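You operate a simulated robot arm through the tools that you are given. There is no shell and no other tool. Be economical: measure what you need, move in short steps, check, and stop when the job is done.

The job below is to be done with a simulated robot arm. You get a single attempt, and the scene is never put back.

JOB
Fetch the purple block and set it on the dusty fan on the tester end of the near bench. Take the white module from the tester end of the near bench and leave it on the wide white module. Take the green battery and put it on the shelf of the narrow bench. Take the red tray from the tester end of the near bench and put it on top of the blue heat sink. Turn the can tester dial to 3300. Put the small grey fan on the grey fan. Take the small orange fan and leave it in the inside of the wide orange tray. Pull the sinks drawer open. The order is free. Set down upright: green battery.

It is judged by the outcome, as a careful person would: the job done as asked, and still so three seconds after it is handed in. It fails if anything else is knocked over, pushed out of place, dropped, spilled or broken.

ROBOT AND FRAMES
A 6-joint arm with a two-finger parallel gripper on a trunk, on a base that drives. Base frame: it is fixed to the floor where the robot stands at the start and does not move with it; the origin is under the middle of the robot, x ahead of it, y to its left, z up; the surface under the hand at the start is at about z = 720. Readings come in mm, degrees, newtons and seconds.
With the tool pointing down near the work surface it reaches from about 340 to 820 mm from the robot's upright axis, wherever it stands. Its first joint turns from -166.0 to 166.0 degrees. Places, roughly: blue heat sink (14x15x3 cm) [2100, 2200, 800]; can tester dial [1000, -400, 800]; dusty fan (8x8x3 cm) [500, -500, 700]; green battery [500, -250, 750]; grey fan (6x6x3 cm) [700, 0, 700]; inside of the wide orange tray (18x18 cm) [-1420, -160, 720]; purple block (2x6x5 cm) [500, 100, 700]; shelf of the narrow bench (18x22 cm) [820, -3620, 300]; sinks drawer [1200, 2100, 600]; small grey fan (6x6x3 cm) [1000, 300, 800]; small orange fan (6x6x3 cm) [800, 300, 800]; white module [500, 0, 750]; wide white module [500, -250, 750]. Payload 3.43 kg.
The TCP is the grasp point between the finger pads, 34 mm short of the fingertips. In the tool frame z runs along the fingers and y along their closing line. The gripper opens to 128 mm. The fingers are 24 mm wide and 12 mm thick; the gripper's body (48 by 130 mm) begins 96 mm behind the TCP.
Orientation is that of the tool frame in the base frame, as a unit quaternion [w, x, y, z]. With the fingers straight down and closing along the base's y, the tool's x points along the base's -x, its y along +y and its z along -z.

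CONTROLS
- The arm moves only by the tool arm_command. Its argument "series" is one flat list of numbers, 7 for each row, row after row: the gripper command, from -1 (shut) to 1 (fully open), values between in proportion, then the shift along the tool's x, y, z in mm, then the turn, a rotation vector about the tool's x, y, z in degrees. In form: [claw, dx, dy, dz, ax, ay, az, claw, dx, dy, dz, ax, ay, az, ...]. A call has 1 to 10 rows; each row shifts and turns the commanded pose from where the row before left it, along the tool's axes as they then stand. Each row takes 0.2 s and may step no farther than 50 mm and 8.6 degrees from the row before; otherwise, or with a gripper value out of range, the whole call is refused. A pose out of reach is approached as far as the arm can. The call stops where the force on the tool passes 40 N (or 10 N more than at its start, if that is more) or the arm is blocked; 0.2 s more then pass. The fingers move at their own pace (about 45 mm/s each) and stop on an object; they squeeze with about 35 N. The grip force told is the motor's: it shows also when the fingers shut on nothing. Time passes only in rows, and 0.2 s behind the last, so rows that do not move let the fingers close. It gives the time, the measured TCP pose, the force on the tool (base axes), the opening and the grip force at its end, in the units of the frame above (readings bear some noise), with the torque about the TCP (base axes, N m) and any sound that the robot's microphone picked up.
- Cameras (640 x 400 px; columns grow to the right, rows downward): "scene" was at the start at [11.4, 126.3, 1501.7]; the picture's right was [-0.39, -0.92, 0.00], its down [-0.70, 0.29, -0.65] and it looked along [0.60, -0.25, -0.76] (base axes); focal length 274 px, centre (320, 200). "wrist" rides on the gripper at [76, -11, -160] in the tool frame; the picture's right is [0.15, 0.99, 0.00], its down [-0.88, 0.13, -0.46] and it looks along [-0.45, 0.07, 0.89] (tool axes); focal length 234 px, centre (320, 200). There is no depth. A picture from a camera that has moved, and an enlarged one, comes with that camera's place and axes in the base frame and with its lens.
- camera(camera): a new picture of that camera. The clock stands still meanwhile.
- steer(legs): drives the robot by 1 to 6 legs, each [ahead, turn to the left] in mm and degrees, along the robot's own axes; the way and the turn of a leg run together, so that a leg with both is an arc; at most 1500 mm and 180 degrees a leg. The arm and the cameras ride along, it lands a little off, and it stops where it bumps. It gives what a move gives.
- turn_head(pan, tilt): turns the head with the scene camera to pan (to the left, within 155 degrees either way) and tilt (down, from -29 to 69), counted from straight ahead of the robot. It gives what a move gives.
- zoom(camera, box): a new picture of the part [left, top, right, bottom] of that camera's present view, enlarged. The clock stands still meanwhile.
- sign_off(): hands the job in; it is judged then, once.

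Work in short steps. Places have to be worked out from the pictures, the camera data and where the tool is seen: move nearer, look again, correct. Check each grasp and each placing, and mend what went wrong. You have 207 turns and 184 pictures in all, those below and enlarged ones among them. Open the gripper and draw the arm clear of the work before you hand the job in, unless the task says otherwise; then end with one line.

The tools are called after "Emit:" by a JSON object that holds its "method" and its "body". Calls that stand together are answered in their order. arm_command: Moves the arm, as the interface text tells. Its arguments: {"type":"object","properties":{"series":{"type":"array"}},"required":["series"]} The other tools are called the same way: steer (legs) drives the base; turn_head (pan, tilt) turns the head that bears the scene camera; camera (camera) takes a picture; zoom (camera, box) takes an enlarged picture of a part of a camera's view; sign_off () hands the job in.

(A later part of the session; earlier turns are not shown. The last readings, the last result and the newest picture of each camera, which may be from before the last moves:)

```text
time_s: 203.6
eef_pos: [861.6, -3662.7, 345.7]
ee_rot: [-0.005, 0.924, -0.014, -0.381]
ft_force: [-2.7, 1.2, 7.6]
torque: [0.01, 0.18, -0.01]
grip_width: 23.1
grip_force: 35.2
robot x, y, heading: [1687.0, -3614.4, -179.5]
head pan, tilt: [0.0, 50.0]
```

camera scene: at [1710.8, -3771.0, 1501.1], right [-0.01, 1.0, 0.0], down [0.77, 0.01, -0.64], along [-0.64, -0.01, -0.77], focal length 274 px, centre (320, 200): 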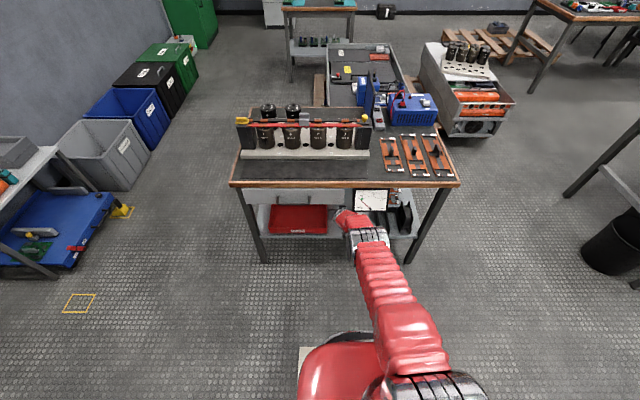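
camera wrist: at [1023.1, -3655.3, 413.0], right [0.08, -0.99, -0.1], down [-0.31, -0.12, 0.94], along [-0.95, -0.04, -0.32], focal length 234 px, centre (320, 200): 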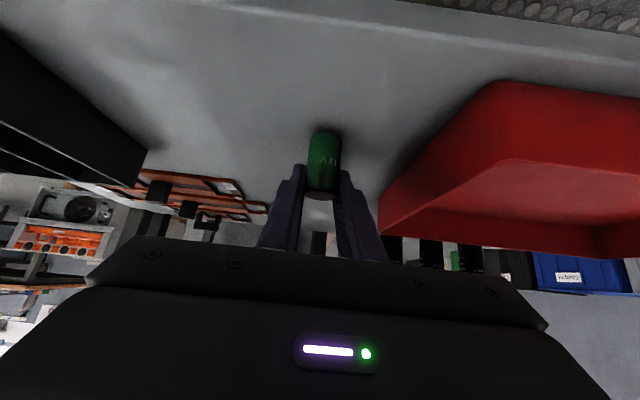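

Contact with the shelf (7.6 N). Release and check.

Emit:
{"method": "arm_command", "body": {"series": [-0.7, 0, 0, 0, 0, 0, 0, -0.5, 0, 0, 0, 0, 0, 0, -0.3, 0, 0, 0, 0, 0, 0, -0.2, 0, 0, 0, 0, 0, 0, -0.2, 0, 0, -15, 0, 0, 0, -0.2, 0, 0, -30, 0, 0, 0, -0.2, 0, 0, -40, 0, 0, 0]}}

Emit:
{"method": "camera", "body": {"camera": "wrist"}}

```text
time_s: 205.2
eef_pos: [925.0, -3679.9, 404.9]
ee_rot: [-0.007, 0.924, -0.021, -0.381]
ft_force: [1.3, 0.4, -0.5]
torque: [0.01, 0.06, 0.01]
grip_width: 51.2
grip_force: 0.1
out of reach, approached as far as the arm can: row 7
robot x, y, heading: [1684.9, -3611.0, -179.2]
head pan, tilt: [0.0, 50.0]
```

```text
118 pictures are left
camera wrist: at [1091.9, -3673.8, 468.5], right [0.06, -0.99, -0.1], down [-0.31, -0.11, 0.94], along [-0.95, -0.03, -0.32], focal length 234 px, centre (320, 200)
```

wrist: 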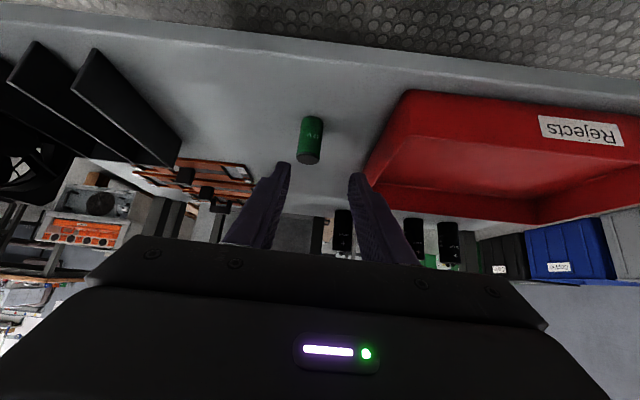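

Battery stands upright on the shelf. Reverse the base to pull the arm out.

Emit:
{"method": "steer", "body": {"legs": [[-300, 0]]}}

Emit:
{"method": "camera", "body": {"camera": "wrist"}}

```text
time_s: 207.7
eef_pos: [1221.8, -3674.2, 407.1]
ee_rot: [-0.008, 0.924, -0.022, -0.381]
ft_force: [0.0, -0.6, -0.1]
torque: [0.03, -0.01, 0.03]
grip_width: 51.4
grip_force: 0.0
robot x, y, heading: [1987.0, -3610.5, -179.5]
head pan, tilt: [0.0, 50.0]
```

```text
117 pictures are left
camera wrist: at [1388.2, -3669.9, 468.1], right [0.06, -0.99, -0.1], down [-0.31, -0.11, 0.94], along [-0.95, -0.02, -0.32], focal length 234 px, centre (320, 200)
```

wrist: 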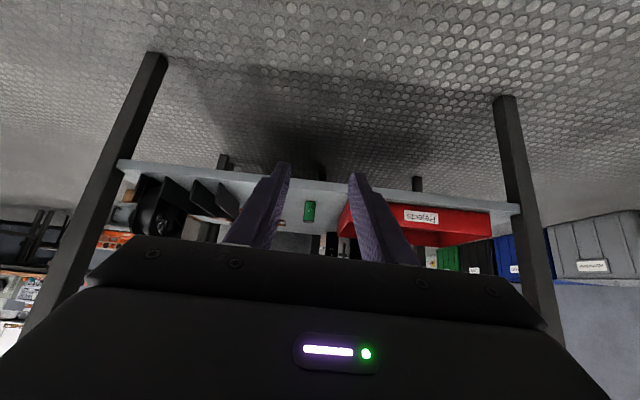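

Raise the arm well up, then unpitch the tool to straight down.

Emit:
{"method": "arm_command", "body": {"series": [-0.2, -30, 0, -30, 0, 0, 0, -0.2, -30, 0, -30, 0, 0, 0, -0.2, -30, 0, -30, 0, 0, 0, -0.2, -30, 0, -30, 0, 0, 0, -0.2, -30, 0, -30, 0, 0, 0, -0.2, -30, 0, -30, 0, 0, 0, -0.2, -30, 0, -30, 0, 0, 0, -0.2, -30, 0, -30, 0, 0, 0, -0.2, -30, 0, -30, 0, 0, 0, -0.2, -30, 0, -30, 0, 0, 0]}}

Emit:
{"method": "arm_command", "body": {"series": [-0.2, -25, 0, -25, 0, 7.5, 0, -0.2, -20, 0, -30, 0, 7.5, 0, -0.2, -15, 0, -35, 0, 7.5, 0, -0.2, 0, 0, -40, 0, 7.5, 0, -0.2, 0, 0, -40, 0, 7.5, 0, -0.2, 0, 0, -40, 0, 7.5, 0, -0.2, 40, 0, -20, 0, 0, 0, -0.2, 40, 0, 0, 0, 0, 0, -0.2, 40, 0, 0, 0, 0, 0, -0.2, 40, 0, 0, 0, 0, 0]}}

```text
time_s: 209.9
eef_pos: [1221.4, -3675.3, 830.0]
ee_rot: [-0.007, 0.925, -0.022, -0.379]
ft_force: [0.2, 0.3, 0.3]
torque: [0.03, 0.03, 0.0]
grip_width: 51.2
grip_force: 0.0
robot x, y, heading: [1979.7, -3609.7, -179.4]
head pan, tilt: [0.0, 50.0]
```

```text
time_s: 212.1
eef_pos: [1436.6, -3681.6, 1014.0]
ee_rot: [-0.026, 0.996, -0.043, -0.068]
ft_force: [0.0, -0.1, 0.5]
torque: [0.02, 0.01, 0.01]
grip_width: 51.0
grip_force: 0.0
out of reach, approached as far as the arm can: row 1, 2
robot x, y, heading: [1981.2, -3610.3, -179.5]
head pan, tilt: [0.0, 50.0]
```

Level the tool, then drive back north to the far side of the near bench.

Emit:
{"method": "arm_command", "body": {"series": [-0.2, 0, 0, 0, -1.5, 3.9, -2.45, -0.2, 0, 0, 0, -1.5, 3.9, -2.45, -0.2, 0, 0, 0, 0, 0, 0]}}

Emit:
{"method": "steer", "body": {"legs": [[0, -30]]}}

Emit:
{"method": "steer", "body": {"legs": [[0, -30]]}}

Emit:
{"method": "steer", "body": {"legs": [[0, -23]]}}

Emit:
{"method": "camera", "body": {"camera": "scene"}}

```text
time_s: 212.9
eef_pos: [1436.0, -3682.2, 1013.2]
ee_rot: [0.001, 1.0, 0.0, 0.0]
ft_force: [0.4, -0.3, -0.1]
torque: [-0.02, -0.02, -0.02]
grip_width: 51.1
grip_force: 0.0
robot x, y, heading: [1984.4, -3611.0, -179.3]
head pan, tilt: [0.0, 50.0]
```

```text
time_s: 215.4
eef_pos: [1475.9, -3398.4, 1013.0]
ee_rot: [0.001, 0.965, -0.261, -0.002]
ft_force: [0.2, 0.5, -0.5]
torque: [0.0, 0.0, -0.01]
grip_width: 51.3
grip_force: 0.1
robot x, y, heading: [1972.6, -3630.3, 150.4]
head pan, tilt: [0.0, 50.0]
```

```text
time_s: 217.8
eef_pos: [1655.7, -3178.9, 1013.8]
ee_rot: [0.0, 0.865, -0.501, -0.002]
ft_force: [0.7, 0.1, 0.2]
torque: [0.01, -0.01, -0.02]
grip_width: 51.2
grip_force: 0.0
robot x, y, heading: [1958.7, -3638.6, 120.6]
head pan, tilt: [0.0, 50.0]
```

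```text
time_s: 219.9
eef_pos: [1860.9, -3096.7, 1013.6]
ee_rot: [0.0, 0.746, -0.666, -0.001]
ft_force: [-0.4, 0.1, -0.3]
torque: [0.03, -0.04, 0.01]
grip_width: 51.3
grip_force: 0.0
robot x, y, heading: [1938.4, -3638.3, 97.4]
head pan, tilt: [0.0, 50.0]
```

```text
116 pictures are left
camera scene: at [1780.3, -3641.7, 1501.1], right [0.99, 0.13, 0.0], down [0.1, -0.76, -0.64], along [-0.08, 0.64, -0.77], focal length 274 px, centre (320, 200)
```

scene: 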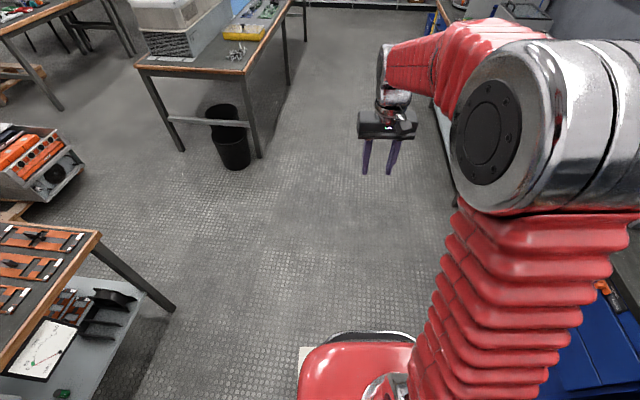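

Clear way ahead; drive 3 m.

Emit:
{"method": "steer", "body": {"legs": [[1500, 0], [1000, 0]]}}

Emit:
{"method": "camera", "body": {"camera": "scene"}}

```text
time_s: 236.0
eef_pos: [1449.1, -614.7, 1013.6]
ee_rot: [0.0, 0.759, -0.652, -0.001]
ft_force: [-0.2, -0.6, 0.4]
torque: [0.01, -0.03, 0.04]
grip_width: 51.3
grip_force: 0.0
robot x, y, heading: [1548.2, -1151.9, 99.4]
head pan, tilt: [0.0, 50.0]
```

```text
115 pictures are left
camera scene: at [1387.5, -1162.6, 1501.1], right [0.99, 0.17, 0.0], down [0.13, -0.76, -0.64], along [-0.11, 0.63, -0.77], focal length 274 px, centre (320, 200)
```

scene: 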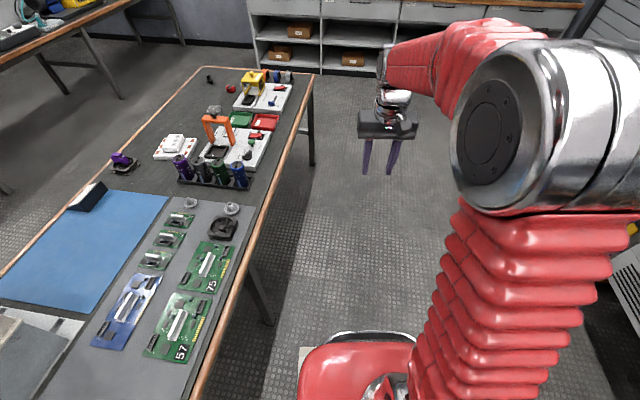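

Continue 1100 mm, then turn left to face the bench.

Emit:
{"method": "steer", "body": {"legs": [[0, -6], [1150, 0]]}}

Emit:
{"method": "steer", "body": {"legs": [[0, 29]]}}

Emit:
{"method": "steer", "body": {"legs": [[0, 29]]}}

Emit:
{"method": "steer", "body": {"legs": [[0, 28]]}}

Emit:
{"method": "camera", "body": {"camera": "wrist"}}

Emit:
{"method": "camera", "body": {"camera": "scene"}}

```text
time_s: 244.2
eef_pos: [1433.9, 541.9, 1016.1]
ee_rot: [0.001, 0.724, -0.69, -0.001]
ft_force: [-0.4, -0.3, 0.0]
torque: [0.0, 0.01, 0.0]
grip_width: 51.1
grip_force: 0.1
robot x, y, heading: [1474.4, -5.9, 93.4]
head pan, tilt: [0.0, 50.0]
```

```text
time_s: 246.6
eef_pos: [1174.9, 451.0, 1015.8]
ee_rot: [0.002, 0.874, -0.486, -0.002]
ft_force: [-0.5, -0.1, 0.3]
torque: [0.0, -0.02, -0.01]
grip_width: 51.2
grip_force: 0.0
robot x, y, heading: [1492.7, 8.1, 122.4]
head pan, tilt: [0.0, 50.0]
```

```text
time_s: 249.0
eef_pos: [997.4, 245.9, 1015.0]
ee_rot: [0.001, 0.967, -0.256, -0.001]
ft_force: [0.3, 0.1, 0.3]
torque: [0.03, -0.02, -0.02]
grip_width: 51.1
grip_force: 0.1
robot x, y, heading: [1502.6, 28.1, 151.2]
head pan, tilt: [0.0, 50.0]
```

```text
time_s: 251.3
eef_pos: [952.7, -13.9, 1015.9]
ee_rot: [0.001, 1.0, -0.016, -0.001]
ft_force: [-0.7, -0.6, -0.1]
torque: [-0.01, -0.02, 0.0]
grip_width: 51.0
grip_force: 0.0
robot x, y, heading: [1500.0, 46.8, 178.9]
head pan, tilt: [0.0, 50.0]
```

```text
114 pictures are left
camera wrist: at [1028.2, -4.5, 1177.9], right [0.11, -0.99, 0.0], down [-0.88, -0.1, 0.46], along [-0.45, -0.05, -0.89], focal length 234 px, centre (320, 200)
```

wrist: 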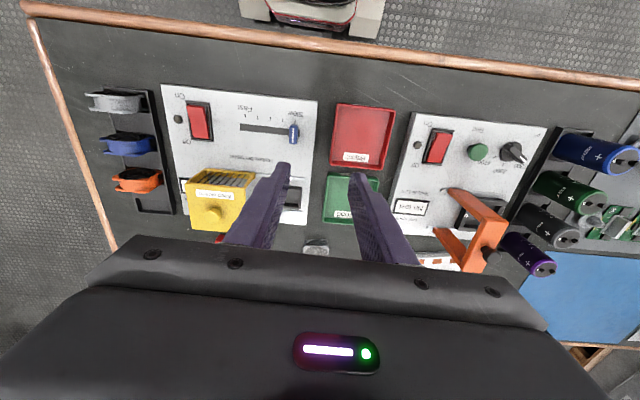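

```text
113 pictures are left
camera scene: at [1479.8, -112.7, 1501.1], right [0.02, 1.0, 0.0], down [0.77, -0.02, -0.64], along [-0.64, 0.01, -0.77], focal length 274 px, centre (320, 200)
```

scene: 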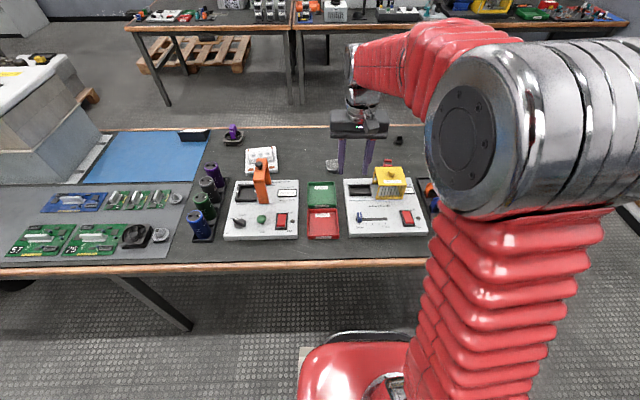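

Good position facing the testers. Enlarge the fan rack and the can tester dial.

Emit:
{"method": "zoom", "body": {"camera": "wrist", "box": [70, 70, 250, 240]}}

Emit:
{"method": "zoom", "body": {"camera": "wrist", "box": [390, 100, 560, 240]}}

Emit:
{"method": "zoom", "body": {"camera": "scene", "box": [210, 150, 440, 280]}}

```text
2.35 times, centred on (160, 155) of wrist
camera zoom: at [1028.2, -4.5, 1177.9], right [0.11, -0.99, 0.0], down [-0.88, -0.1, 0.46], along [-0.45, -0.05, -0.89], focal length 551 px, centre (696, 306)
```

zoom: 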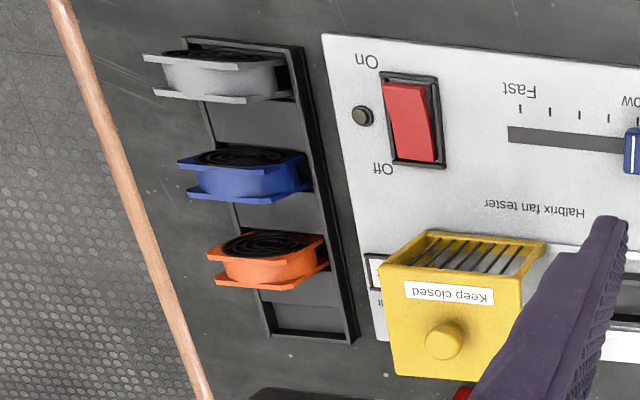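

```text
2.86 times, centred on (475, 170) of wrist
camera zoom: at [1028.2, -4.5, 1177.9], right [0.11, -0.99, 0.0], down [-0.88, -0.1, 0.46], along [-0.45, -0.05, -0.89], focal length 669 px, centre (-123, 286)
```

zoom: 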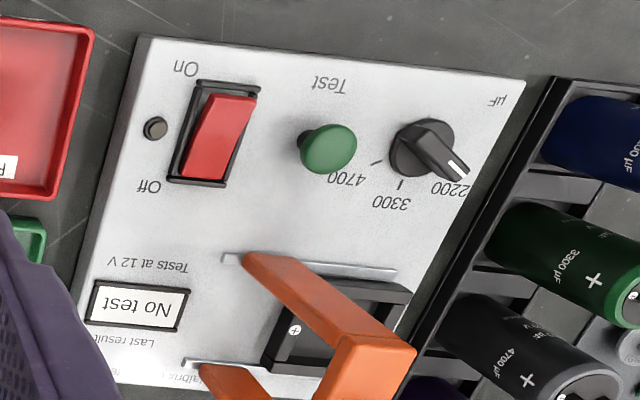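

```text
2.78 times, centred on (325, 215) of scene
camera zoom: at [1479.8, -112.7, 1501.1], right [0.02, 1.0, 0.0], down [0.77, -0.02, -0.64], along [-0.64, 0.01, -0.77], focal length 761 px, centre (306, 158)
```

zoom: 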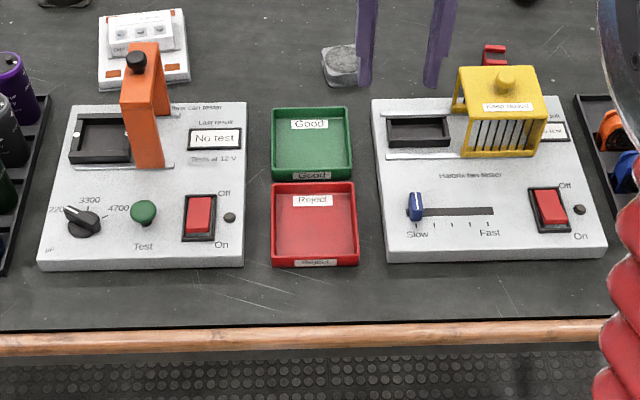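

Small fans stand on edge in the rack. Look closer at the grey fan target: move the arm forward toward it.

Emit:
{"method": "arm_command", "body": {"series": [0.3, -45, 0, 0, 0, 0, 0, 0.3, -45, 0, 0, 0, 0, 0, 0.3, -45, 0, 0, 0, 0, 0, 0.3, -45, 0, 10, 0, 0, 0]}}

Emit:
{"method": "camera", "body": {"camera": "wrist"}}

Emit:
{"method": "zoom", "body": {"camera": "wrist", "box": [240, 100, 400, 200]}}

```text
time_s: 252.3
eef_pos: [769.5, -7.7, 1007.1]
ee_rot: [0.001, 1.0, -0.016, 0.0]
ft_force: [0.1, -0.5, 1.1]
torque: [0.02, 0.02, -0.01]
grip_width: 83.2
grip_force: 0.0
robot x, y, heading: [1500.3, 46.8, 178.6]
head pan, tilt: [0.0, 50.0]
```

```text
109 pictures are left
camera wrist: at [846.1, 2.7, 1170.3], right [0.11, -0.99, 0.0], down [-0.88, -0.1, 0.46], along [-0.45, -0.05, -0.89], focal length 234 px, centre (320, 200)
```

wrist: 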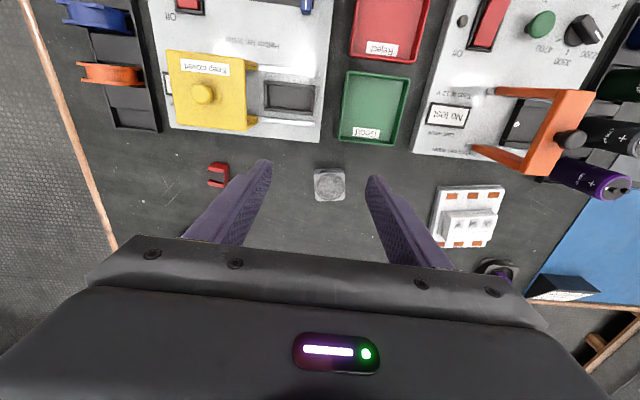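

```text
4.00 times, centred on (320, 150) of wrist
camera zoom: at [846.1, 2.7, 1170.3], right [0.11, -0.99, 0.0], down [-0.88, -0.1, 0.46], along [-0.45, -0.05, -0.89], focal length 937 px, centre (320, 400)
```

zoom: 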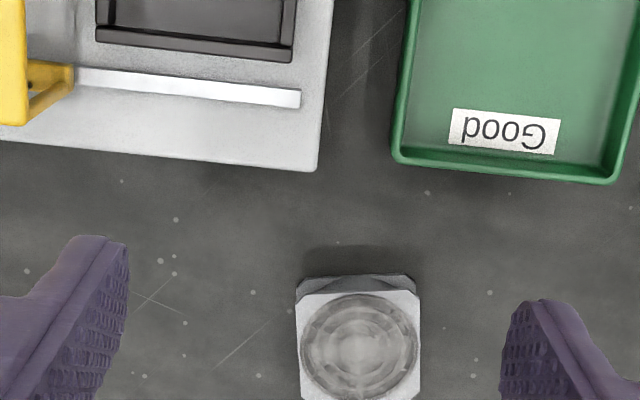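

Grey fan lies flat at ≈[666,-36]. Now move above the small grey fan in the rack (≈[962,313]).

Emit:
{"method": "arm_command", "body": {"series": [0.6, 20, -40.9, 0, 0, 0, 0, 0.6, 20, -40.9, 0, 0, 0, 0, 0.6, 20, -40.9, 0, 0, 0, 0, 0.6, 20, -40.9, 0, 0, 0, 0, 0.6, 20, -40.9, 0, 0, 0, 0, 0.6, 20, -40.9, 0, 0, 0, 0, 0.6, 20, -40.9, 0, 0, 0, 0, 0.6, 20, -40.9, 0, 0, 0, 0, 0.6, 0, 0, 40, 0, 0, -1.8, 0.6, 0, 0, 40, 0, 0, 0]}}

Emit:
{"method": "camera", "body": {"camera": "wrist"}}

Emit:
{"method": "zoom", "body": {"camera": "wrist", "box": [230, 70, 430, 220]}}

```text
time_s: 254.5
eef_pos: [942.1, 313.6, 925.5]
ee_rot: [0.001, 1.0, 0.0, -0.001]
ft_force: [1.3, -0.3, 0.5]
torque: [0.02, -0.01, -0.01]
grip_width: 102.4
grip_force: 0.0
robot x, y, heading: [1499.5, 39.4, 178.7]
head pan, tilt: [0.0, 50.0]
```

```text
107 pictures are left
camera wrist: at [1017.7, 325.1, 1088.0], right [0.14, -0.99, 0.0], down [-0.88, -0.13, 0.46], along [-0.45, -0.07, -0.89], focal length 234 px, centre (320, 200)
```

wrist: 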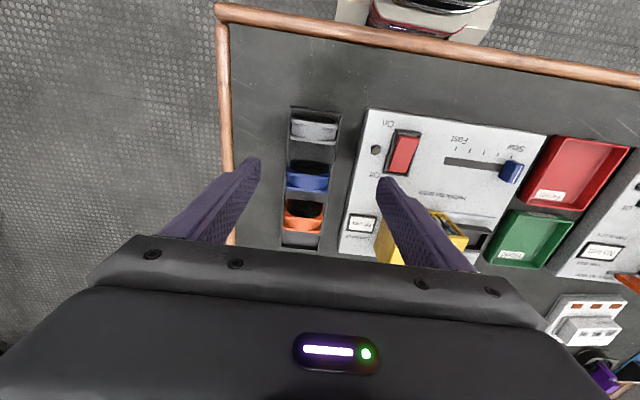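

```text
2.67 times, centred on (330, 145) of wrist
camera zoom: at [1017.7, 325.1, 1088.0], right [0.14, -0.99, 0.0], down [-0.88, -0.13, 0.46], along [-0.45, -0.07, -0.89], focal length 624 px, centre (293, 347)
```

zoom: 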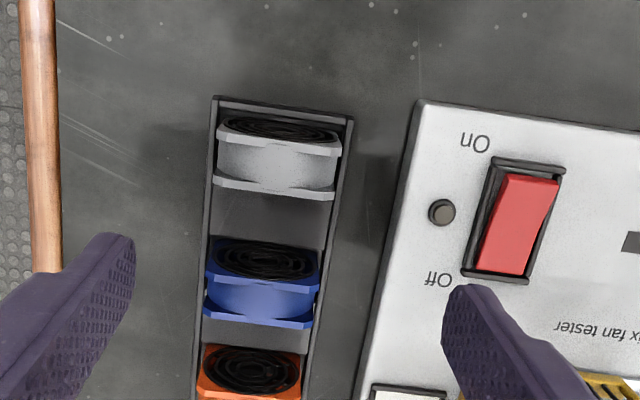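

Top of the grey fan at ≈[959,323]. Align and descend to TCP 800 with ~75 mm opening, then look.

Emit:
{"method": "arm_command", "body": {"series": [0.17, 17, -9, 0, 0, 0, 0, 0.17, 0, 0, 40, 0, 0, 0, 0.17, 0, 0, 45, 0, 0, 0, 0.17, 0, 0, 40, 0, 0, 0, 0.17, 0, 0, 0, 0, 0, 0]}}

Emit:
{"method": "camera", "body": {"camera": "wrist"}}

Emit:
{"method": "turn_head", "body": {"pan": -20, "tilt": 45}}

Emit:
{"method": "camera", "body": {"camera": "scene"}}

```text
time_s: 255.7
eef_pos: [959.6, 321.1, 800.4]
ee_rot: [0.001, 1.0, 0.0, -0.001]
ft_force: [-1.2, 0.5, -0.5]
torque: [0.0, 0.0, -0.02]
grip_width: 74.7
grip_force: 0.1
robot x, y, heading: [1499.4, 45.8, 178.6]
head pan, tilt: [0.0, 50.0]
```

```text
105 pictures are left
camera wrist: at [1035.2, 333.1, 961.9], right [0.14, -0.99, 0.0], down [-0.88, -0.13, 0.46], along [-0.45, -0.07, -0.89], focal length 234 px, centre (320, 200)
```

wrist: 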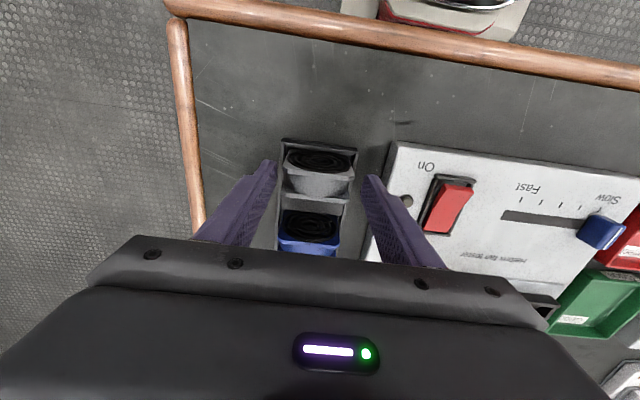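

```text
time_s: 256.6
eef_pos: [959.8, 320.9, 800.5]
ee_rot: [0.001, 1.0, -0.001, -0.001]
ft_force: [0.5, -0.5, -0.3]
torque: [-0.04, 0.0, -0.02]
grip_width: 75.1
grip_force: 0.0
robot x, y, heading: [1498.8, 44.3, 179.0]
head pan, tilt: [-20.0, 45.0]
```

```text
104 pictures are left
camera scene: at [1480.8, -84.9, 1508.0], right [0.36, 0.93, 0.0], down [0.66, -0.26, -0.71], along [-0.66, 0.26, -0.71], focal length 274 px, centre (320, 200)
```

scene: 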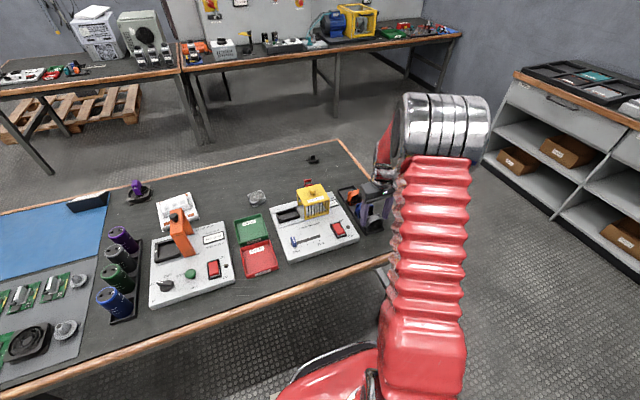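

Zoom in on the fan between the fingers.

Emit:
{"method": "zoom", "body": {"camera": "wrist", "box": [250, 125, 400, 265]}}

```text
2.86 times, centred on (325, 195) of wrist
camera zoom: at [1035.2, 333.2, 962.3], right [0.14, -0.99, 0.0], down [-0.88, -0.13, 0.46], along [-0.45, -0.07, -0.89], focal length 669 px, centre (306, 214)
```

zoom: 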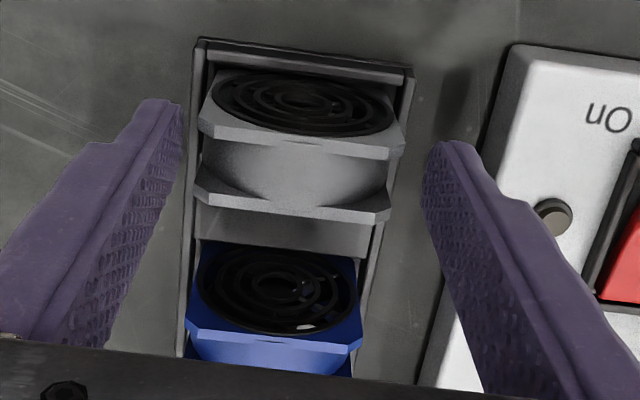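

Fan stands upright, top at z≈785. Descend ~18 mm more (tips ≈748, above the rails) and close.

Emit:
{"method": "arm_command", "body": {"series": [0.17, -2, -2, 6, 0, 0, 0, 0.17, 0, 0, 6, 0, 0, 0, 0.17, 0, 0, 6, 0, 0, 0, -1, 0, 0, 0, 0, 0, 0, -1, 0, 0, 0, 0, 0, 0, -1, 0, 0, 0, 0, 0, 0]}}

Emit:
{"method": "zoom", "body": {"camera": "wrist", "box": [250, 125, 400, 265]}}

```text
time_s: 258.0
eef_pos: [957.4, 322.7, 782.7]
ee_rot: [0.001, 1.0, 0.0, 0.0]
ft_force: [0.0, -0.4, 0.1]
torque: [0.01, -0.01, -0.05]
grip_width: 58.8
grip_force: 34.9
robot x, y, heading: [1501.2, 43.8, 178.9]
head pan, tilt: [-20.0, 45.0]
```

```text
2.86 times, centred on (325, 195) of wrist
camera zoom: at [1033.5, 335.6, 945.0], right [0.14, -0.99, 0.0], down [-0.88, -0.13, 0.46], along [-0.45, -0.07, -0.89], focal length 669 px, centre (306, 214)
```

zoom: 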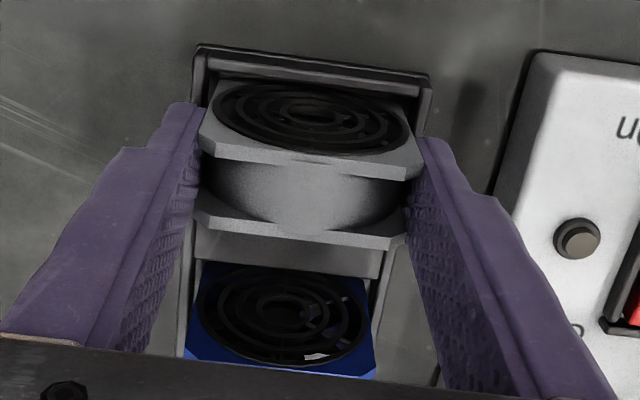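

Gripped (59 mm). Lift slowly out of the slot.

Emit:
{"method": "arm_command", "body": {"series": [-1, 0, 0, -8, 0, 0, 0, -1, 0, 0, -10, 0, 0, 0, -1, 0, 0, -15, 0, 0, 0, -1, 0, 0, -25, 0, 0, 0, -1, 0, 0, -30, 0, 0, 0, -1, 0, 0, -30, 0, 0, 0, -1, 0, 0, -15, 0, 0, 0]}}

Emit:
{"method": "camera", "body": {"camera": "wrist"}}

```text
time_s: 259.6
eef_pos: [956.7, 324.9, 917.5]
ee_rot: [0.001, 1.0, 0.0, 0.0]
ft_force: [0.2, -0.2, -0.6]
torque: [0.01, -0.01, -0.03]
grip_width: 59.2
grip_force: 34.8
robot x, y, heading: [1500.7, 46.5, 178.8]
head pan, tilt: [-20.0, 45.0]
```

```text
101 pictures are left
camera wrist: at [1032.9, 336.4, 1078.0], right [0.14, -0.99, 0.0], down [-0.88, -0.13, 0.46], along [-0.45, -0.07, -0.89], focal length 234 px, centre (320, 200)
```

wrist: 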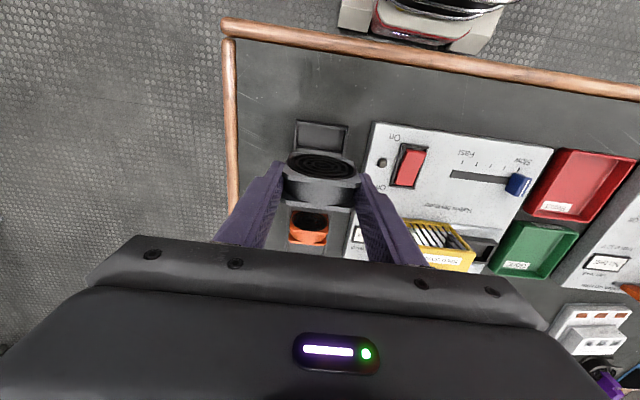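

Holding the fan. Raise a bit and carry to above the grey fan at [666,-36].

Emit:
{"method": "arm_command", "body": {"series": [-1, 0, 0, -40, 0, 0, 0, -1, -29, 36, 0, 0, 0, 0, -1, -29, 36, 0, 0, 0, 0, -1, -29, 36, 0, 0, 0, 0, -1, -29, 36, 0, 0, 0, 0, -1, -29, 36, 0, 0, 0, 0, -1, -29, 36, 0, 0, 0, 0, -1, -29, 36, 0, 0, 0, 0, -1, -29, 36, 0, 0, 0, 0, -1, -29, 36, 0, 0, 0, 0]}}

Emit:
{"method": "camera", "body": {"camera": "wrist"}}

```text
time_s: 261.8
eef_pos: [701.2, 1.1, 958.0]
ee_rot: [0.001, 1.0, -0.001, -0.001]
ft_force: [0.3, 0.5, 1.8]
torque: [-0.05, 0.05, 0.01]
grip_width: 59.2
grip_force: 34.4
out of reach, approached as far as the arm can: row 10
robot x, y, heading: [1498.8, 46.0, 178.9]
head pan, tilt: [-20.0, 45.0]
```

```text
100 pictures are left
camera wrist: at [778.1, 12.7, 1119.7], right [0.14, -0.99, 0.0], down [-0.88, -0.13, 0.46], along [-0.45, -0.07, -0.89], focal length 234 px, centre (320, 200)
```

wrist: 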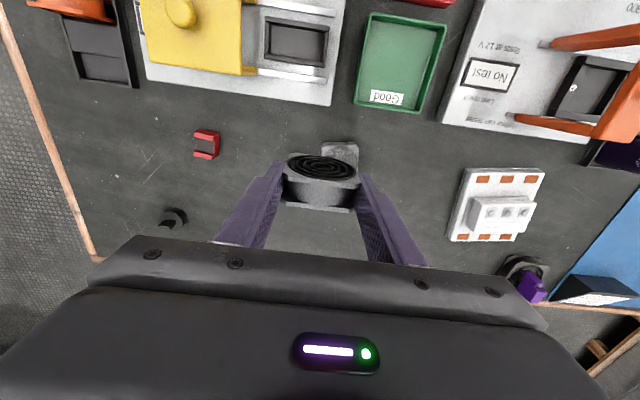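

At reach limit; advance the base 100 mm.

Emit:
{"method": "steer", "body": {"legs": [[90, 0]]}}

Emit:
{"method": "arm_command", "body": {"series": [-1, 20, 19, 0, 0, 0, 0, -1, 20, 18, 0, 0, 0, 0, -1, 0, 0, 0, 0, 0, 0]}}

Emit:
{"method": "camera", "body": {"camera": "wrist"}}

```text
time_s: 263.0
eef_pos: [611.0, 1.7, 955.8]
ee_rot: [0.002, 1.0, -0.001, 0.0]
ft_force: [-0.3, 0.4, -0.3]
torque: [-0.01, 0.01, 0.01]
grip_width: 59.3
grip_force: 35.2
robot x, y, heading: [1413.2, 48.3, 178.6]
head pan, tilt: [-20.0, 45.0]
```

```text
time_s: 263.8
eef_pos: [651.5, -33.3, 956.4]
ee_rot: [0.0, 1.0, -0.001, -0.001]
ft_force: [-0.4, 0.6, -0.7]
torque: [-0.04, -0.01, -0.04]
grip_width: 59.1
grip_force: 35.4
robot x, y, heading: [1409.2, 44.9, 179.0]
head pan, tilt: [-20.0, 45.0]
```

```text
99 pictures are left
camera wrist: at [727.9, -21.1, 1118.2], right [0.14, -0.99, 0.0], down [-0.88, -0.13, 0.46], along [-0.45, -0.07, -0.89], focal length 234 px, centre (320, 200)
```

wrist: 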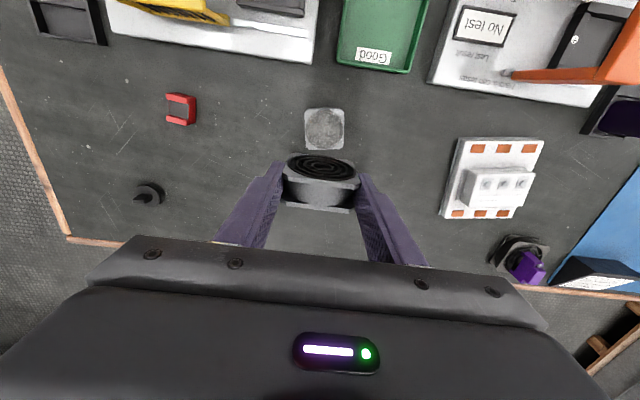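

Align to [664,-39] and descend to TCP 835.

Emit:
{"method": "arm_command", "body": {"series": [-1, 12.5, 6, 0, 0, 0, 0, -1, 0, 0, 40, 0, 0, 0, -1, 0, 0, 40, 0, 0, 0, -1, 0, 0, 40, 0, 0, 0, -1, 0, 0, 0, 0, 0, 0]}}

Emit:
{"method": "zoom", "body": {"camera": "wrist", "box": [220, 100, 420, 260]}}

Emit:
{"method": "turn_head", "body": {"pan": 5, "tilt": 45}}

Emit:
{"method": "zoom", "body": {"camera": "scene", "box": [240, 80, 480, 230]}}

```text
time_s: 265.0
eef_pos: [663.8, -38.1, 836.3]
ee_rot: [0.001, 1.0, -0.001, -0.001]
ft_force: [1.0, 0.5, -1.3]
torque: [0.02, 0.02, 0.02]
grip_width: 59.1
grip_force: 35.0
robot x, y, heading: [1409.4, 47.8, 179.0]
head pan, tilt: [-20.0, 45.0]
```

```text
2.50 times, centred on (320, 180) of wrist
camera zoom: at [739.9, -26.8, 998.1], right [0.14, -0.99, 0.0], down [-0.88, -0.13, 0.46], along [-0.45, -0.07, -0.89], focal length 585 px, centre (320, 250)
```

zoom: 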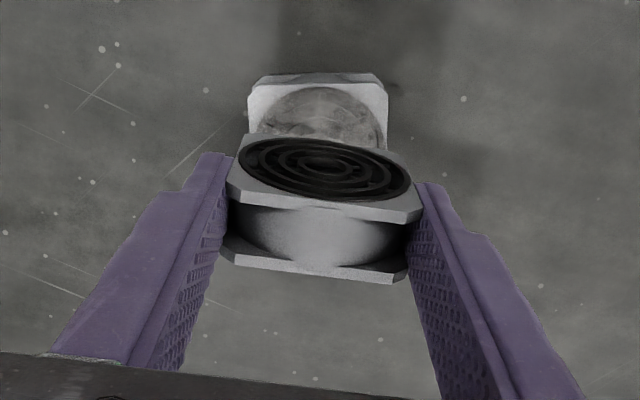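

```text
time_s: 265.9
eef_pos: [665.1, -40.2, 836.9]
ee_rot: [0.001, 1.0, -0.001, 0.0]
ft_force: [0.3, -0.3, -0.9]
torque: [0.0, 0.02, -0.01]
grip_width: 59.6
grip_force: 35.2
robot x, y, heading: [1409.8, 43.6, 178.9]
head pan, tilt: [5.0, 45.0]
```

```text
2.67 times, centred on (360, 155) of scene
camera zoom: at [1385.3, -117.8, 1508.0], right [-0.07, 1.0, 0.0], down [0.71, 0.05, -0.71], along [-0.71, -0.05, -0.71], focal length 730 px, centre (213, 320)
```

zoom: 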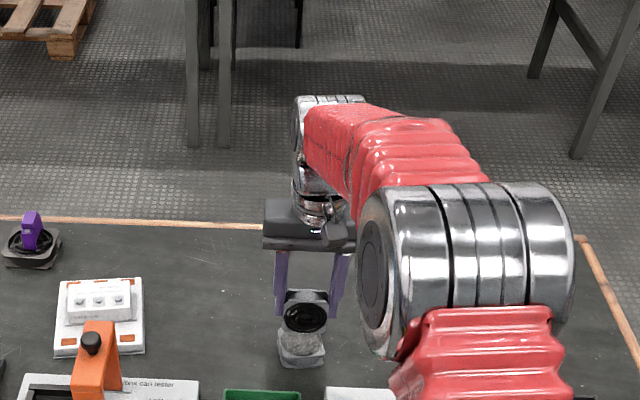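

Aligned. Lower in small steps to contact (expected ~808).

Emit:
{"method": "arm_command", "body": {"series": [-1, 0, 0, 10, 0, 0, 0, -1, 0, 0, 8, 0, 0, 0, -1, 0, 0, 4, 0, 0, 0, -1, 0, 0, 2, 0, 0, 0, -1, 0, 0, 0, 0, 0, 0]}}

```text
time_s: 267.1
eef_pos: [664.4, -39.5, 812.2]
ee_rot: [0.001, 1.0, -0.001, 0.0]
ft_force: [0.0, 0.0, -0.6]
torque: [0.01, 0.05, 0.0]
grip_width: 58.8
grip_force: 35.0
robot x, y, heading: [1414.8, 49.7, 179.0]
head pan, tilt: [5.0, 45.0]
```

Emit:
{"method": "arm_command", "body": {"series": [-1, 0, 0, 1.5, 0, 0, 0, -1, 0, 0, 1.5, 0, 0, 0, -1, 0, 0, 1.5, 0, 0, 0, -1, 0, 0, 0, 0, 0, 0]}}

```text
time_s: 268.1
eef_pos: [664.1, -39.4, 809.4]
ee_rot: [0.002, 1.0, -0.001, 0.0]
ft_force: [-0.7, -0.6, -1.3]
torque: [-0.02, 0.01, 0.03]
grip_width: 59.2
grip_force: 35.3
robot x, y, heading: [1411.7, 50.1, 178.7]
head pan, tilt: [5.0, 45.0]
```

Emit:
{"method": "arm_command", "body": {"series": [-1, 0, 0, 1.5, 0, 0, 0, -1, 0, 0, 1.5, 0, 0, 0, -1, 0, 0, 1.5, 0, 0, 0, -1, 0, 0, 0, 0, 0, 0]}}

Emit:
{"method": "zoom", "body": {"camera": "scene", "box": [310, 160, 400, 230]}}

```text
time_s: 269.1
eef_pos: [663.8, -40.7, 804.4]
ee_rot: [0.001, 1.0, -0.002, -0.001]
ft_force: [0.5, 0.2, 1.2]
torque: [0.07, 0.07, 0.02]
grip_width: 59.1
grip_force: 35.0
robot x, y, heading: [1411.9, 45.9, 178.8]
head pan, tilt: [5.0, 45.0]
```

```text
5.71 times, centred on (355, 195) of scene
camera zoom: at [1385.4, -117.9, 1508.1], right [-0.07, 1.0, 0.0], down [0.71, 0.05, -0.71], along [-0.71, -0.05, -0.71], focal length 1564 px, centre (120, 229)
```

zoom: 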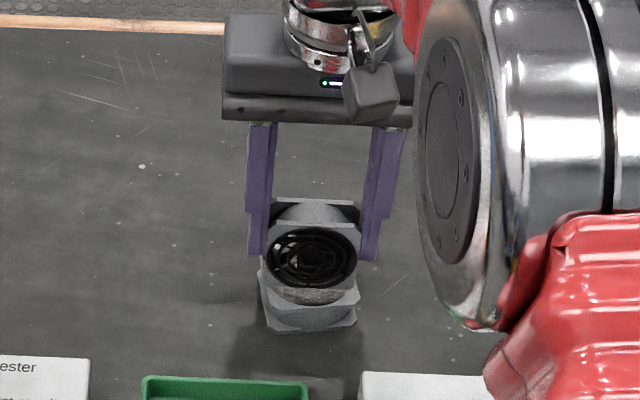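

Just touching (force turned positive). One more mm, then open gently and rise.

Emit:
{"method": "arm_command", "body": {"series": [-1, 0, 0, 1, 0, 0, 0, -1, 0, 0, 0, 0, 0, 0]}}

```text
time_s: 269.7
eef_pos: [663.5, -40.2, 804.1]
ee_rot: [0.0, 1.0, -0.001, -0.001]
ft_force: [1.3, 2.0, 9.3]
torque: [0.19, -0.04, -0.02]
grip_width: 59.3
grip_force: 34.8
robot x, y, heading: [1411.3, 47.5, 178.7]
head pan, tilt: [5.0, 45.0]
```

Emit:
{"method": "arm_command", "body": {"series": [0, 0, 0, 0, 0, 0, 0, 0.1, 0, 0, 0, 0, 0, 0, 0.1, 0, 0, 0, 0, 0, 0, 0.1, 0, 0, -15, 0, 0, 0, 0.1, 0, 0, -30, 0, 0, 0, 0.1, 0, 0, -45, 0, 0, 0, 0.1, 0, 0, -45, 0, 0, 0]}}

Emit:
{"method": "camera", "body": {"camera": "wrist"}}

Emit:
{"method": "zoom", "body": {"camera": "scene", "box": [280, 140, 430, 240]}}

```text
time_s: 271.3
eef_pos: [664.5, -38.7, 938.9]
ee_rot: [0.0, 1.0, -0.001, 0.0]
ft_force: [-0.7, 0.6, -0.3]
torque: [-0.01, 0.0, 0.01]
grip_width: 70.4
grip_force: 0.1
robot x, y, heading: [1410.4, 48.1, 178.7]
head pan, tilt: [5.0, 45.0]
```

```text
95 pictures are left
camera wrist: at [739.4, -27.7, 1100.0], right [0.14, -0.99, 0.0], down [-0.88, -0.13, 0.46], along [-0.45, -0.07, -0.89], focal length 234 px, centre (320, 200)
```

wrist: 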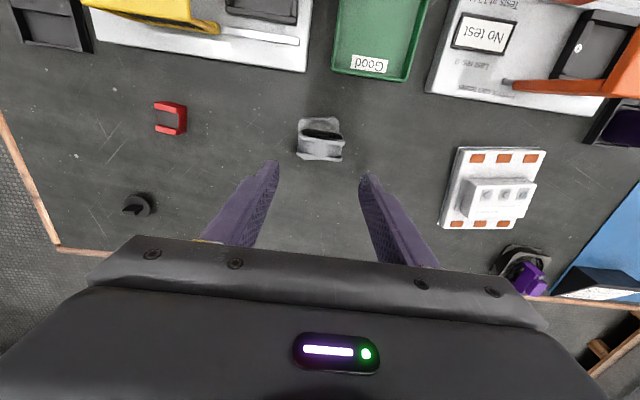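

```text
4.00 times, centred on (355, 190) of scene
camera zoom: at [1385.3, -117.9, 1508.0], right [-0.07, 1.0, 0.0], down [0.71, 0.05, -0.71], along [-0.71, -0.05, -0.71], focal length 1094 px, centre (180, 240)
```

zoom: 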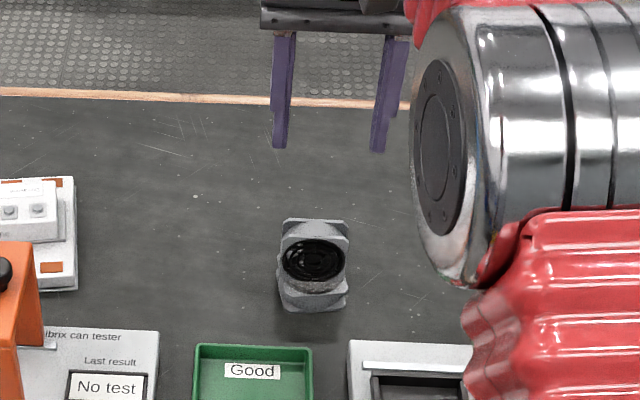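

Small grey fan stands on the grey fan. Next the dial: go back over +x, then toward the can tester dial (~[960,-336]).

Emit:
{"method": "arm_command", "body": {"series": [0, 45, 0, -10, 0, 0, 0, 0, 45, 0, -10, 0, 0, 0, 0, 45, 0, -10, 0, 0, 0, 0, 45, 0, 0, 0, 0, 0, 0, 45, 0, 0, 0, 0, 0, 0, 45, 0, 0, 0, 0, 0, 0, 25, 40, 0, 0, 0, 0, 0, 0, 45, 0, 0, 0, 0, 0, 0, 45, 0, 0, 0, 0, 0, 0, 45, 0, 0, 0, 0]}}

Emit:
{"method": "arm_command", "body": {"series": [-0.5, 0, 45, 0, 0, 0, 0, -0.5, 0, 45, 0, 0, 0, 0, -0.5, 0, 40, 20, 0, 0, 0, -0.5, 0, 0, 40, 0, 0, 0]}}

Emit:
{"method": "camera", "body": {"camera": "wrist"}}

Emit:
{"method": "zoom", "body": {"camera": "wrist", "box": [230, 60, 430, 220]}}

```text
time_s: 273.5
eef_pos: [958.1, -216.4, 967.9]
ee_rot: [0.001, 1.0, -0.002, -0.002]
ft_force: [0.3, -0.1, -0.4]
torque: [0.01, -0.01, -0.01]
grip_width: 64.0
grip_force: 0.1
robot x, y, heading: [1413.4, 49.1, 178.8]
head pan, tilt: [5.0, 45.0]
```

```text
time_s: 274.5
eef_pos: [959.8, -344.5, 903.3]
ee_rot: [0.001, 1.0, -0.001, -0.001]
ft_force: [0.1, -0.8, 0.4]
torque: [-0.02, 0.0, -0.01]
grip_width: 31.9
grip_force: 0.1
robot x, y, heading: [1413.9, 48.4, 178.8]
head pan, tilt: [5.0, 45.0]
```

```text
93 pictures are left
camera wrist: at [1035.4, -334.1, 1065.1], right [0.14, -0.99, 0.0], down [-0.88, -0.13, 0.46], along [-0.45, -0.07, -0.89], focal length 234 px, centre (320, 200)
```

wrist: 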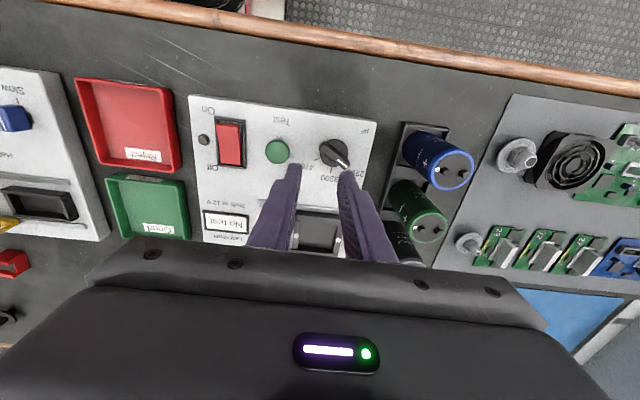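

```text
2.50 times, centred on (330, 140) of wrist
camera zoom: at [1035.4, -334.1, 1065.1], right [0.14, -0.99, 0.0], down [-0.88, -0.13, 0.46], along [-0.45, -0.07, -0.89], focal length 585 px, centre (295, 350)
```

zoom: 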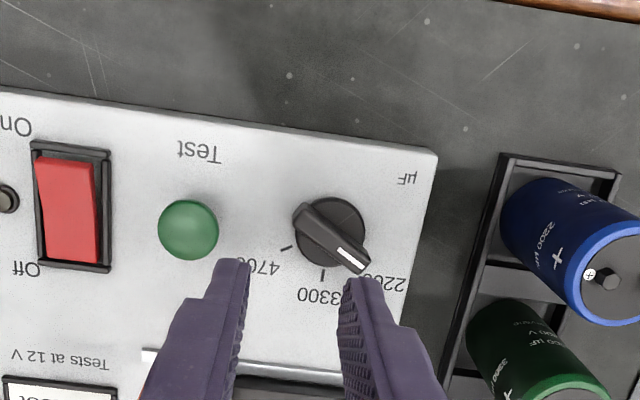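

Knob: bar handle ~40 mm, centre ≈[957,-365], pointer at ~237° (2200); 3300 lies at ~183°. Align the tool with the bar (turn -55° about tool z) above it.

Emit:
{"method": "arm_command", "body": {"series": [-0.4, -2, 20, 0, 0, 0, 0, -0.4, 0, 0, 0, 0, 0, -8, -0.4, 0, 0, 0, 0, 0, -8, -0.4, 0, 0, 0, 0, 0, -8, -0.4, 0, 0, 0, 0, 0, -8, -0.4, 0, 0, 0, 0, 0, -8, -0.4, 0, 0, 0, 0, 0, -8, -0.4, 0, 0, 0, 0, 0, -8, -0.4, 0, 0, 30, 0, 0, 0, -0.4, 0, 0, 30, 0, 0, 0]}}

Emit:
{"method": "camera", "body": {"camera": "wrist"}}

Emit:
{"method": "zoom", "body": {"camera": "wrist", "box": [240, 90, 400, 210]}}

```text
time_s: 276.7
eef_pos: [955.1, -366.8, 850.4]
ee_rot: [0.0, 0.884, 0.468, -0.001]
ft_force: [-0.6, 0.6, 1.0]
torque: [-0.02, -0.01, 0.02]
grip_width: 38.3
grip_force: 0.1
robot x, y, heading: [1408.9, 44.2, 178.9]
head pan, tilt: [5.0, 45.0]
```

```text
91 pictures are left
camera wrist: at [988.1, -296.0, 1011.3], right [0.9, -0.43, 0.0], down [-0.39, -0.8, 0.46], along [-0.2, -0.41, -0.89], focal length 234 px, centre (320, 200)
```

wrist: 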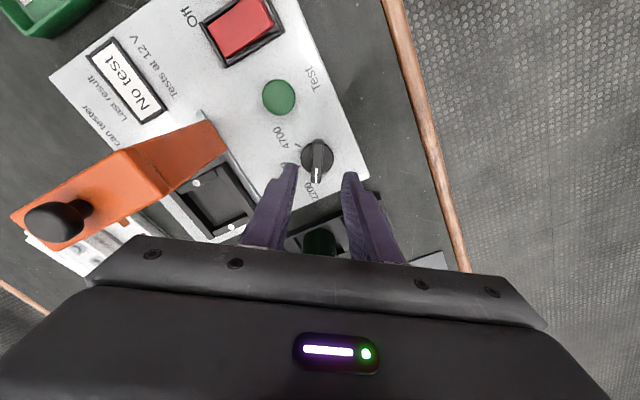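

```text
3.33 times, centred on (320, 150) of wrist
camera zoom: at [988.1, -296.0, 1011.3], right [0.9, -0.43, 0.0], down [-0.39, -0.8, 0.46], along [-0.2, -0.41, -0.89], focal length 781 px, centre (320, 367)
```

zoom: 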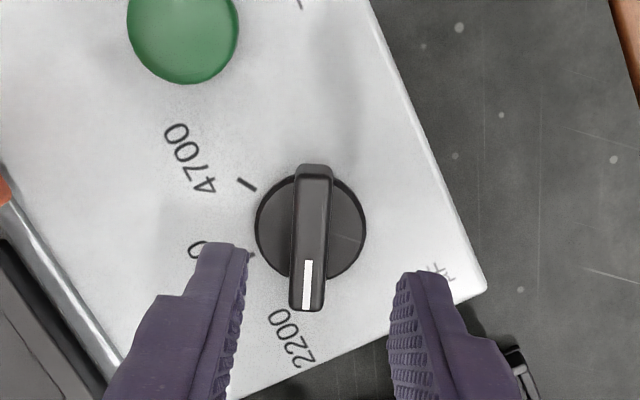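

Fine-align (shift and -5° more), then descend stepwise onto the knob.

Emit:
{"method": "arm_command", "body": {"series": [-0.4, 4, -4.8, 0, 0, 0, 0, -0.4, 0, 0, 0, 0, 0, -5, -0.4, 0, 0, 20, 0, 0, 0, -0.4, 0, 0, 10, 0, 0, 0, -0.4, 0, 0, 0, 0, 0, 0]}}

Emit:
{"method": "zoom", "body": {"camera": "wrist", "box": [240, 100, 400, 220]}}

```text
time_s: 277.9
eef_pos: [954.2, -359.1, 818.2]
ee_rot: [0.001, 0.862, 0.507, -0.001]
ft_force: [0.3, 0.0, -0.2]
torque: [0.02, 0.03, 0.0]
grip_width: 38.7
grip_force: 0.1
robot x, y, heading: [1408.8, 46.0, 178.6]
head pan, tilt: [5.0, 45.0]
```

```text
3.33 times, centred on (320, 160) of wrist
camera zoom: at [982.0, -286.8, 980.3], right [0.94, -0.35, 0.0], down [-0.31, -0.83, 0.46], along [-0.16, -0.43, -0.89], focal length 781 px, centre (320, 333)
```

zoom: 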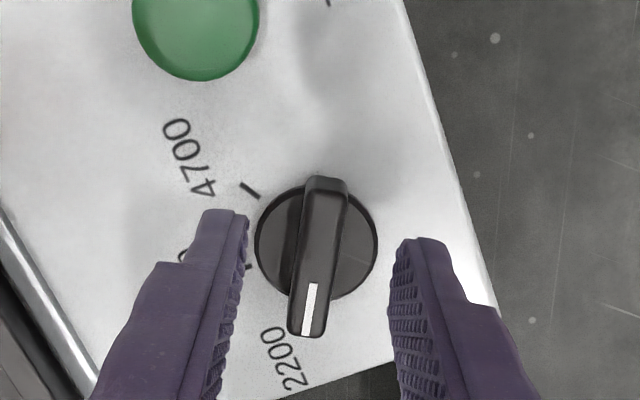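

Well aligned. Shift -3.5 mm and descend in small steps until contact.

Emit:
{"method": "arm_command", "body": {"series": [-0.4, -3.5, 0, 4, 0, 0, 0, -0.4, 0, 0, 4, 0, 0, 0, -0.4, 0, 0, 3, 0, 0, 0, -0.4, 0, 0, 2, 0, 0, 0, -0.4, 0, 0, 0, 0, 0, 0]}}

Emit:
{"method": "zoom", "body": {"camera": "wrist", "box": [240, 100, 400, 220]}}

```text
time_s: 279.1
eef_pos: [953.0, -363.8, 804.9]
ee_rot: [0.001, 0.862, 0.507, -0.001]
ft_force: [0.1, -1.0, 0.3]
torque: [0.01, 0.04, 0.0]
grip_width: 38.5
grip_force: 0.0
robot x, y, heading: [1411.6, 44.4, 178.8]
head pan, tilt: [5.0, 45.0]
```

```text
3.33 times, centred on (320, 160) of wrist
camera zoom: at [979.7, -290.1, 966.4], right [0.94, -0.35, 0.0], down [-0.31, -0.83, 0.46], along [-0.16, -0.43, -0.89], focal length 781 px, centre (320, 333)
```

zoom: 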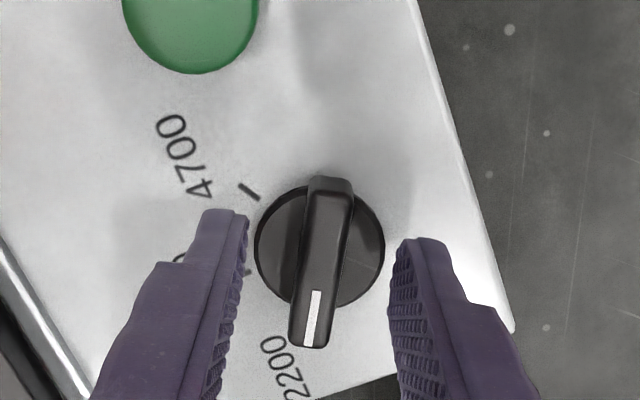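

Try closing here to see whether the bar is between the pads.

Emit:
{"method": "arm_command", "body": {"series": [-1, 0, 0, 0, 0, 0, 0, -1, 0, 0, 0, 0, 0, 0, -1, 0, 0, 0, 0, 0, 0]}}

Emit:
{"method": "zoom", "body": {"camera": "wrist", "box": [240, 100, 400, 220]}}

```text
time_s: 279.9
eef_pos: [952.2, -363.2, 805.4]
ee_rot: [0.001, 0.862, 0.506, -0.001]
ft_force: [4.2, -3.0, 0.4]
torque: [-0.03, -0.22, -0.51]
grip_width: 12.1
grip_force: 39.8
robot x, y, heading: [1411.3, 46.4, 179.0]
head pan, tilt: [5.0, 45.0]
```

```text
3.33 times, centred on (320, 160) of wrist
camera zoom: at [980.1, -290.3, 966.4], right [0.94, -0.35, 0.0], down [-0.32, -0.83, 0.46], along [-0.16, -0.43, -0.89], focal length 781 px, centre (320, 333)
```

zoom: 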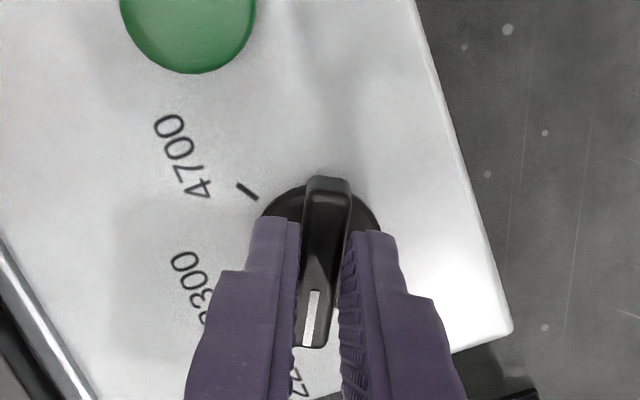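

Bar gripped (12 mm). Turn clockwise (seen from above) in stages; first 24°.

Emit:
{"method": "arm_command", "body": {"series": [-1, 0, 0, 0, 0, 0, 8, -1, 0, 0, 0, 0, 0, 8, -1, 0, 0, 0, 0, 0, 8, -1, 0, 0, 0, 0, 0, 0]}}

Emit:
{"method": "zoom", "body": {"camera": "wrist", "box": [240, 100, 400, 220]}}

```text
time_s: 280.9
eef_pos: [954.6, -364.6, 805.5]
ee_rot: [0.002, 0.949, 0.315, -0.001]
ft_force: [15.8, -18.2, -10.1]
torque: [-1.41, 0.51, 0.06]
grip_width: 11.7
grip_force: 45.2
robot x, y, heading: [1409.4, 49.4, 178.8]
head pan, tilt: [5.0, 45.0]
```

```text
3.33 times, centred on (320, 160) of wrist
camera zoom: at [1008.2, -308.6, 966.4], right [0.71, -0.7, 0.0], down [-0.63, -0.63, 0.46], along [-0.32, -0.32, -0.89], focal length 781 px, centre (320, 333)
```

zoom: 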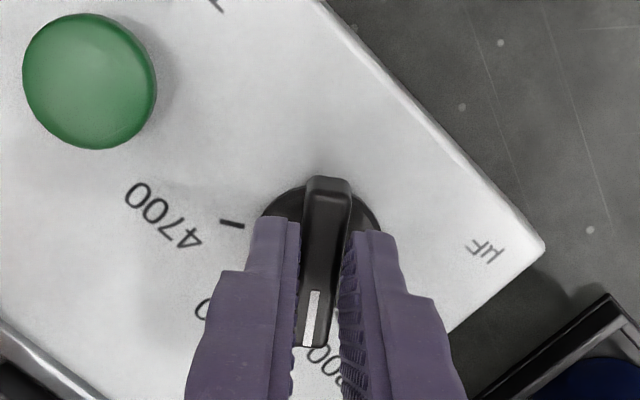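

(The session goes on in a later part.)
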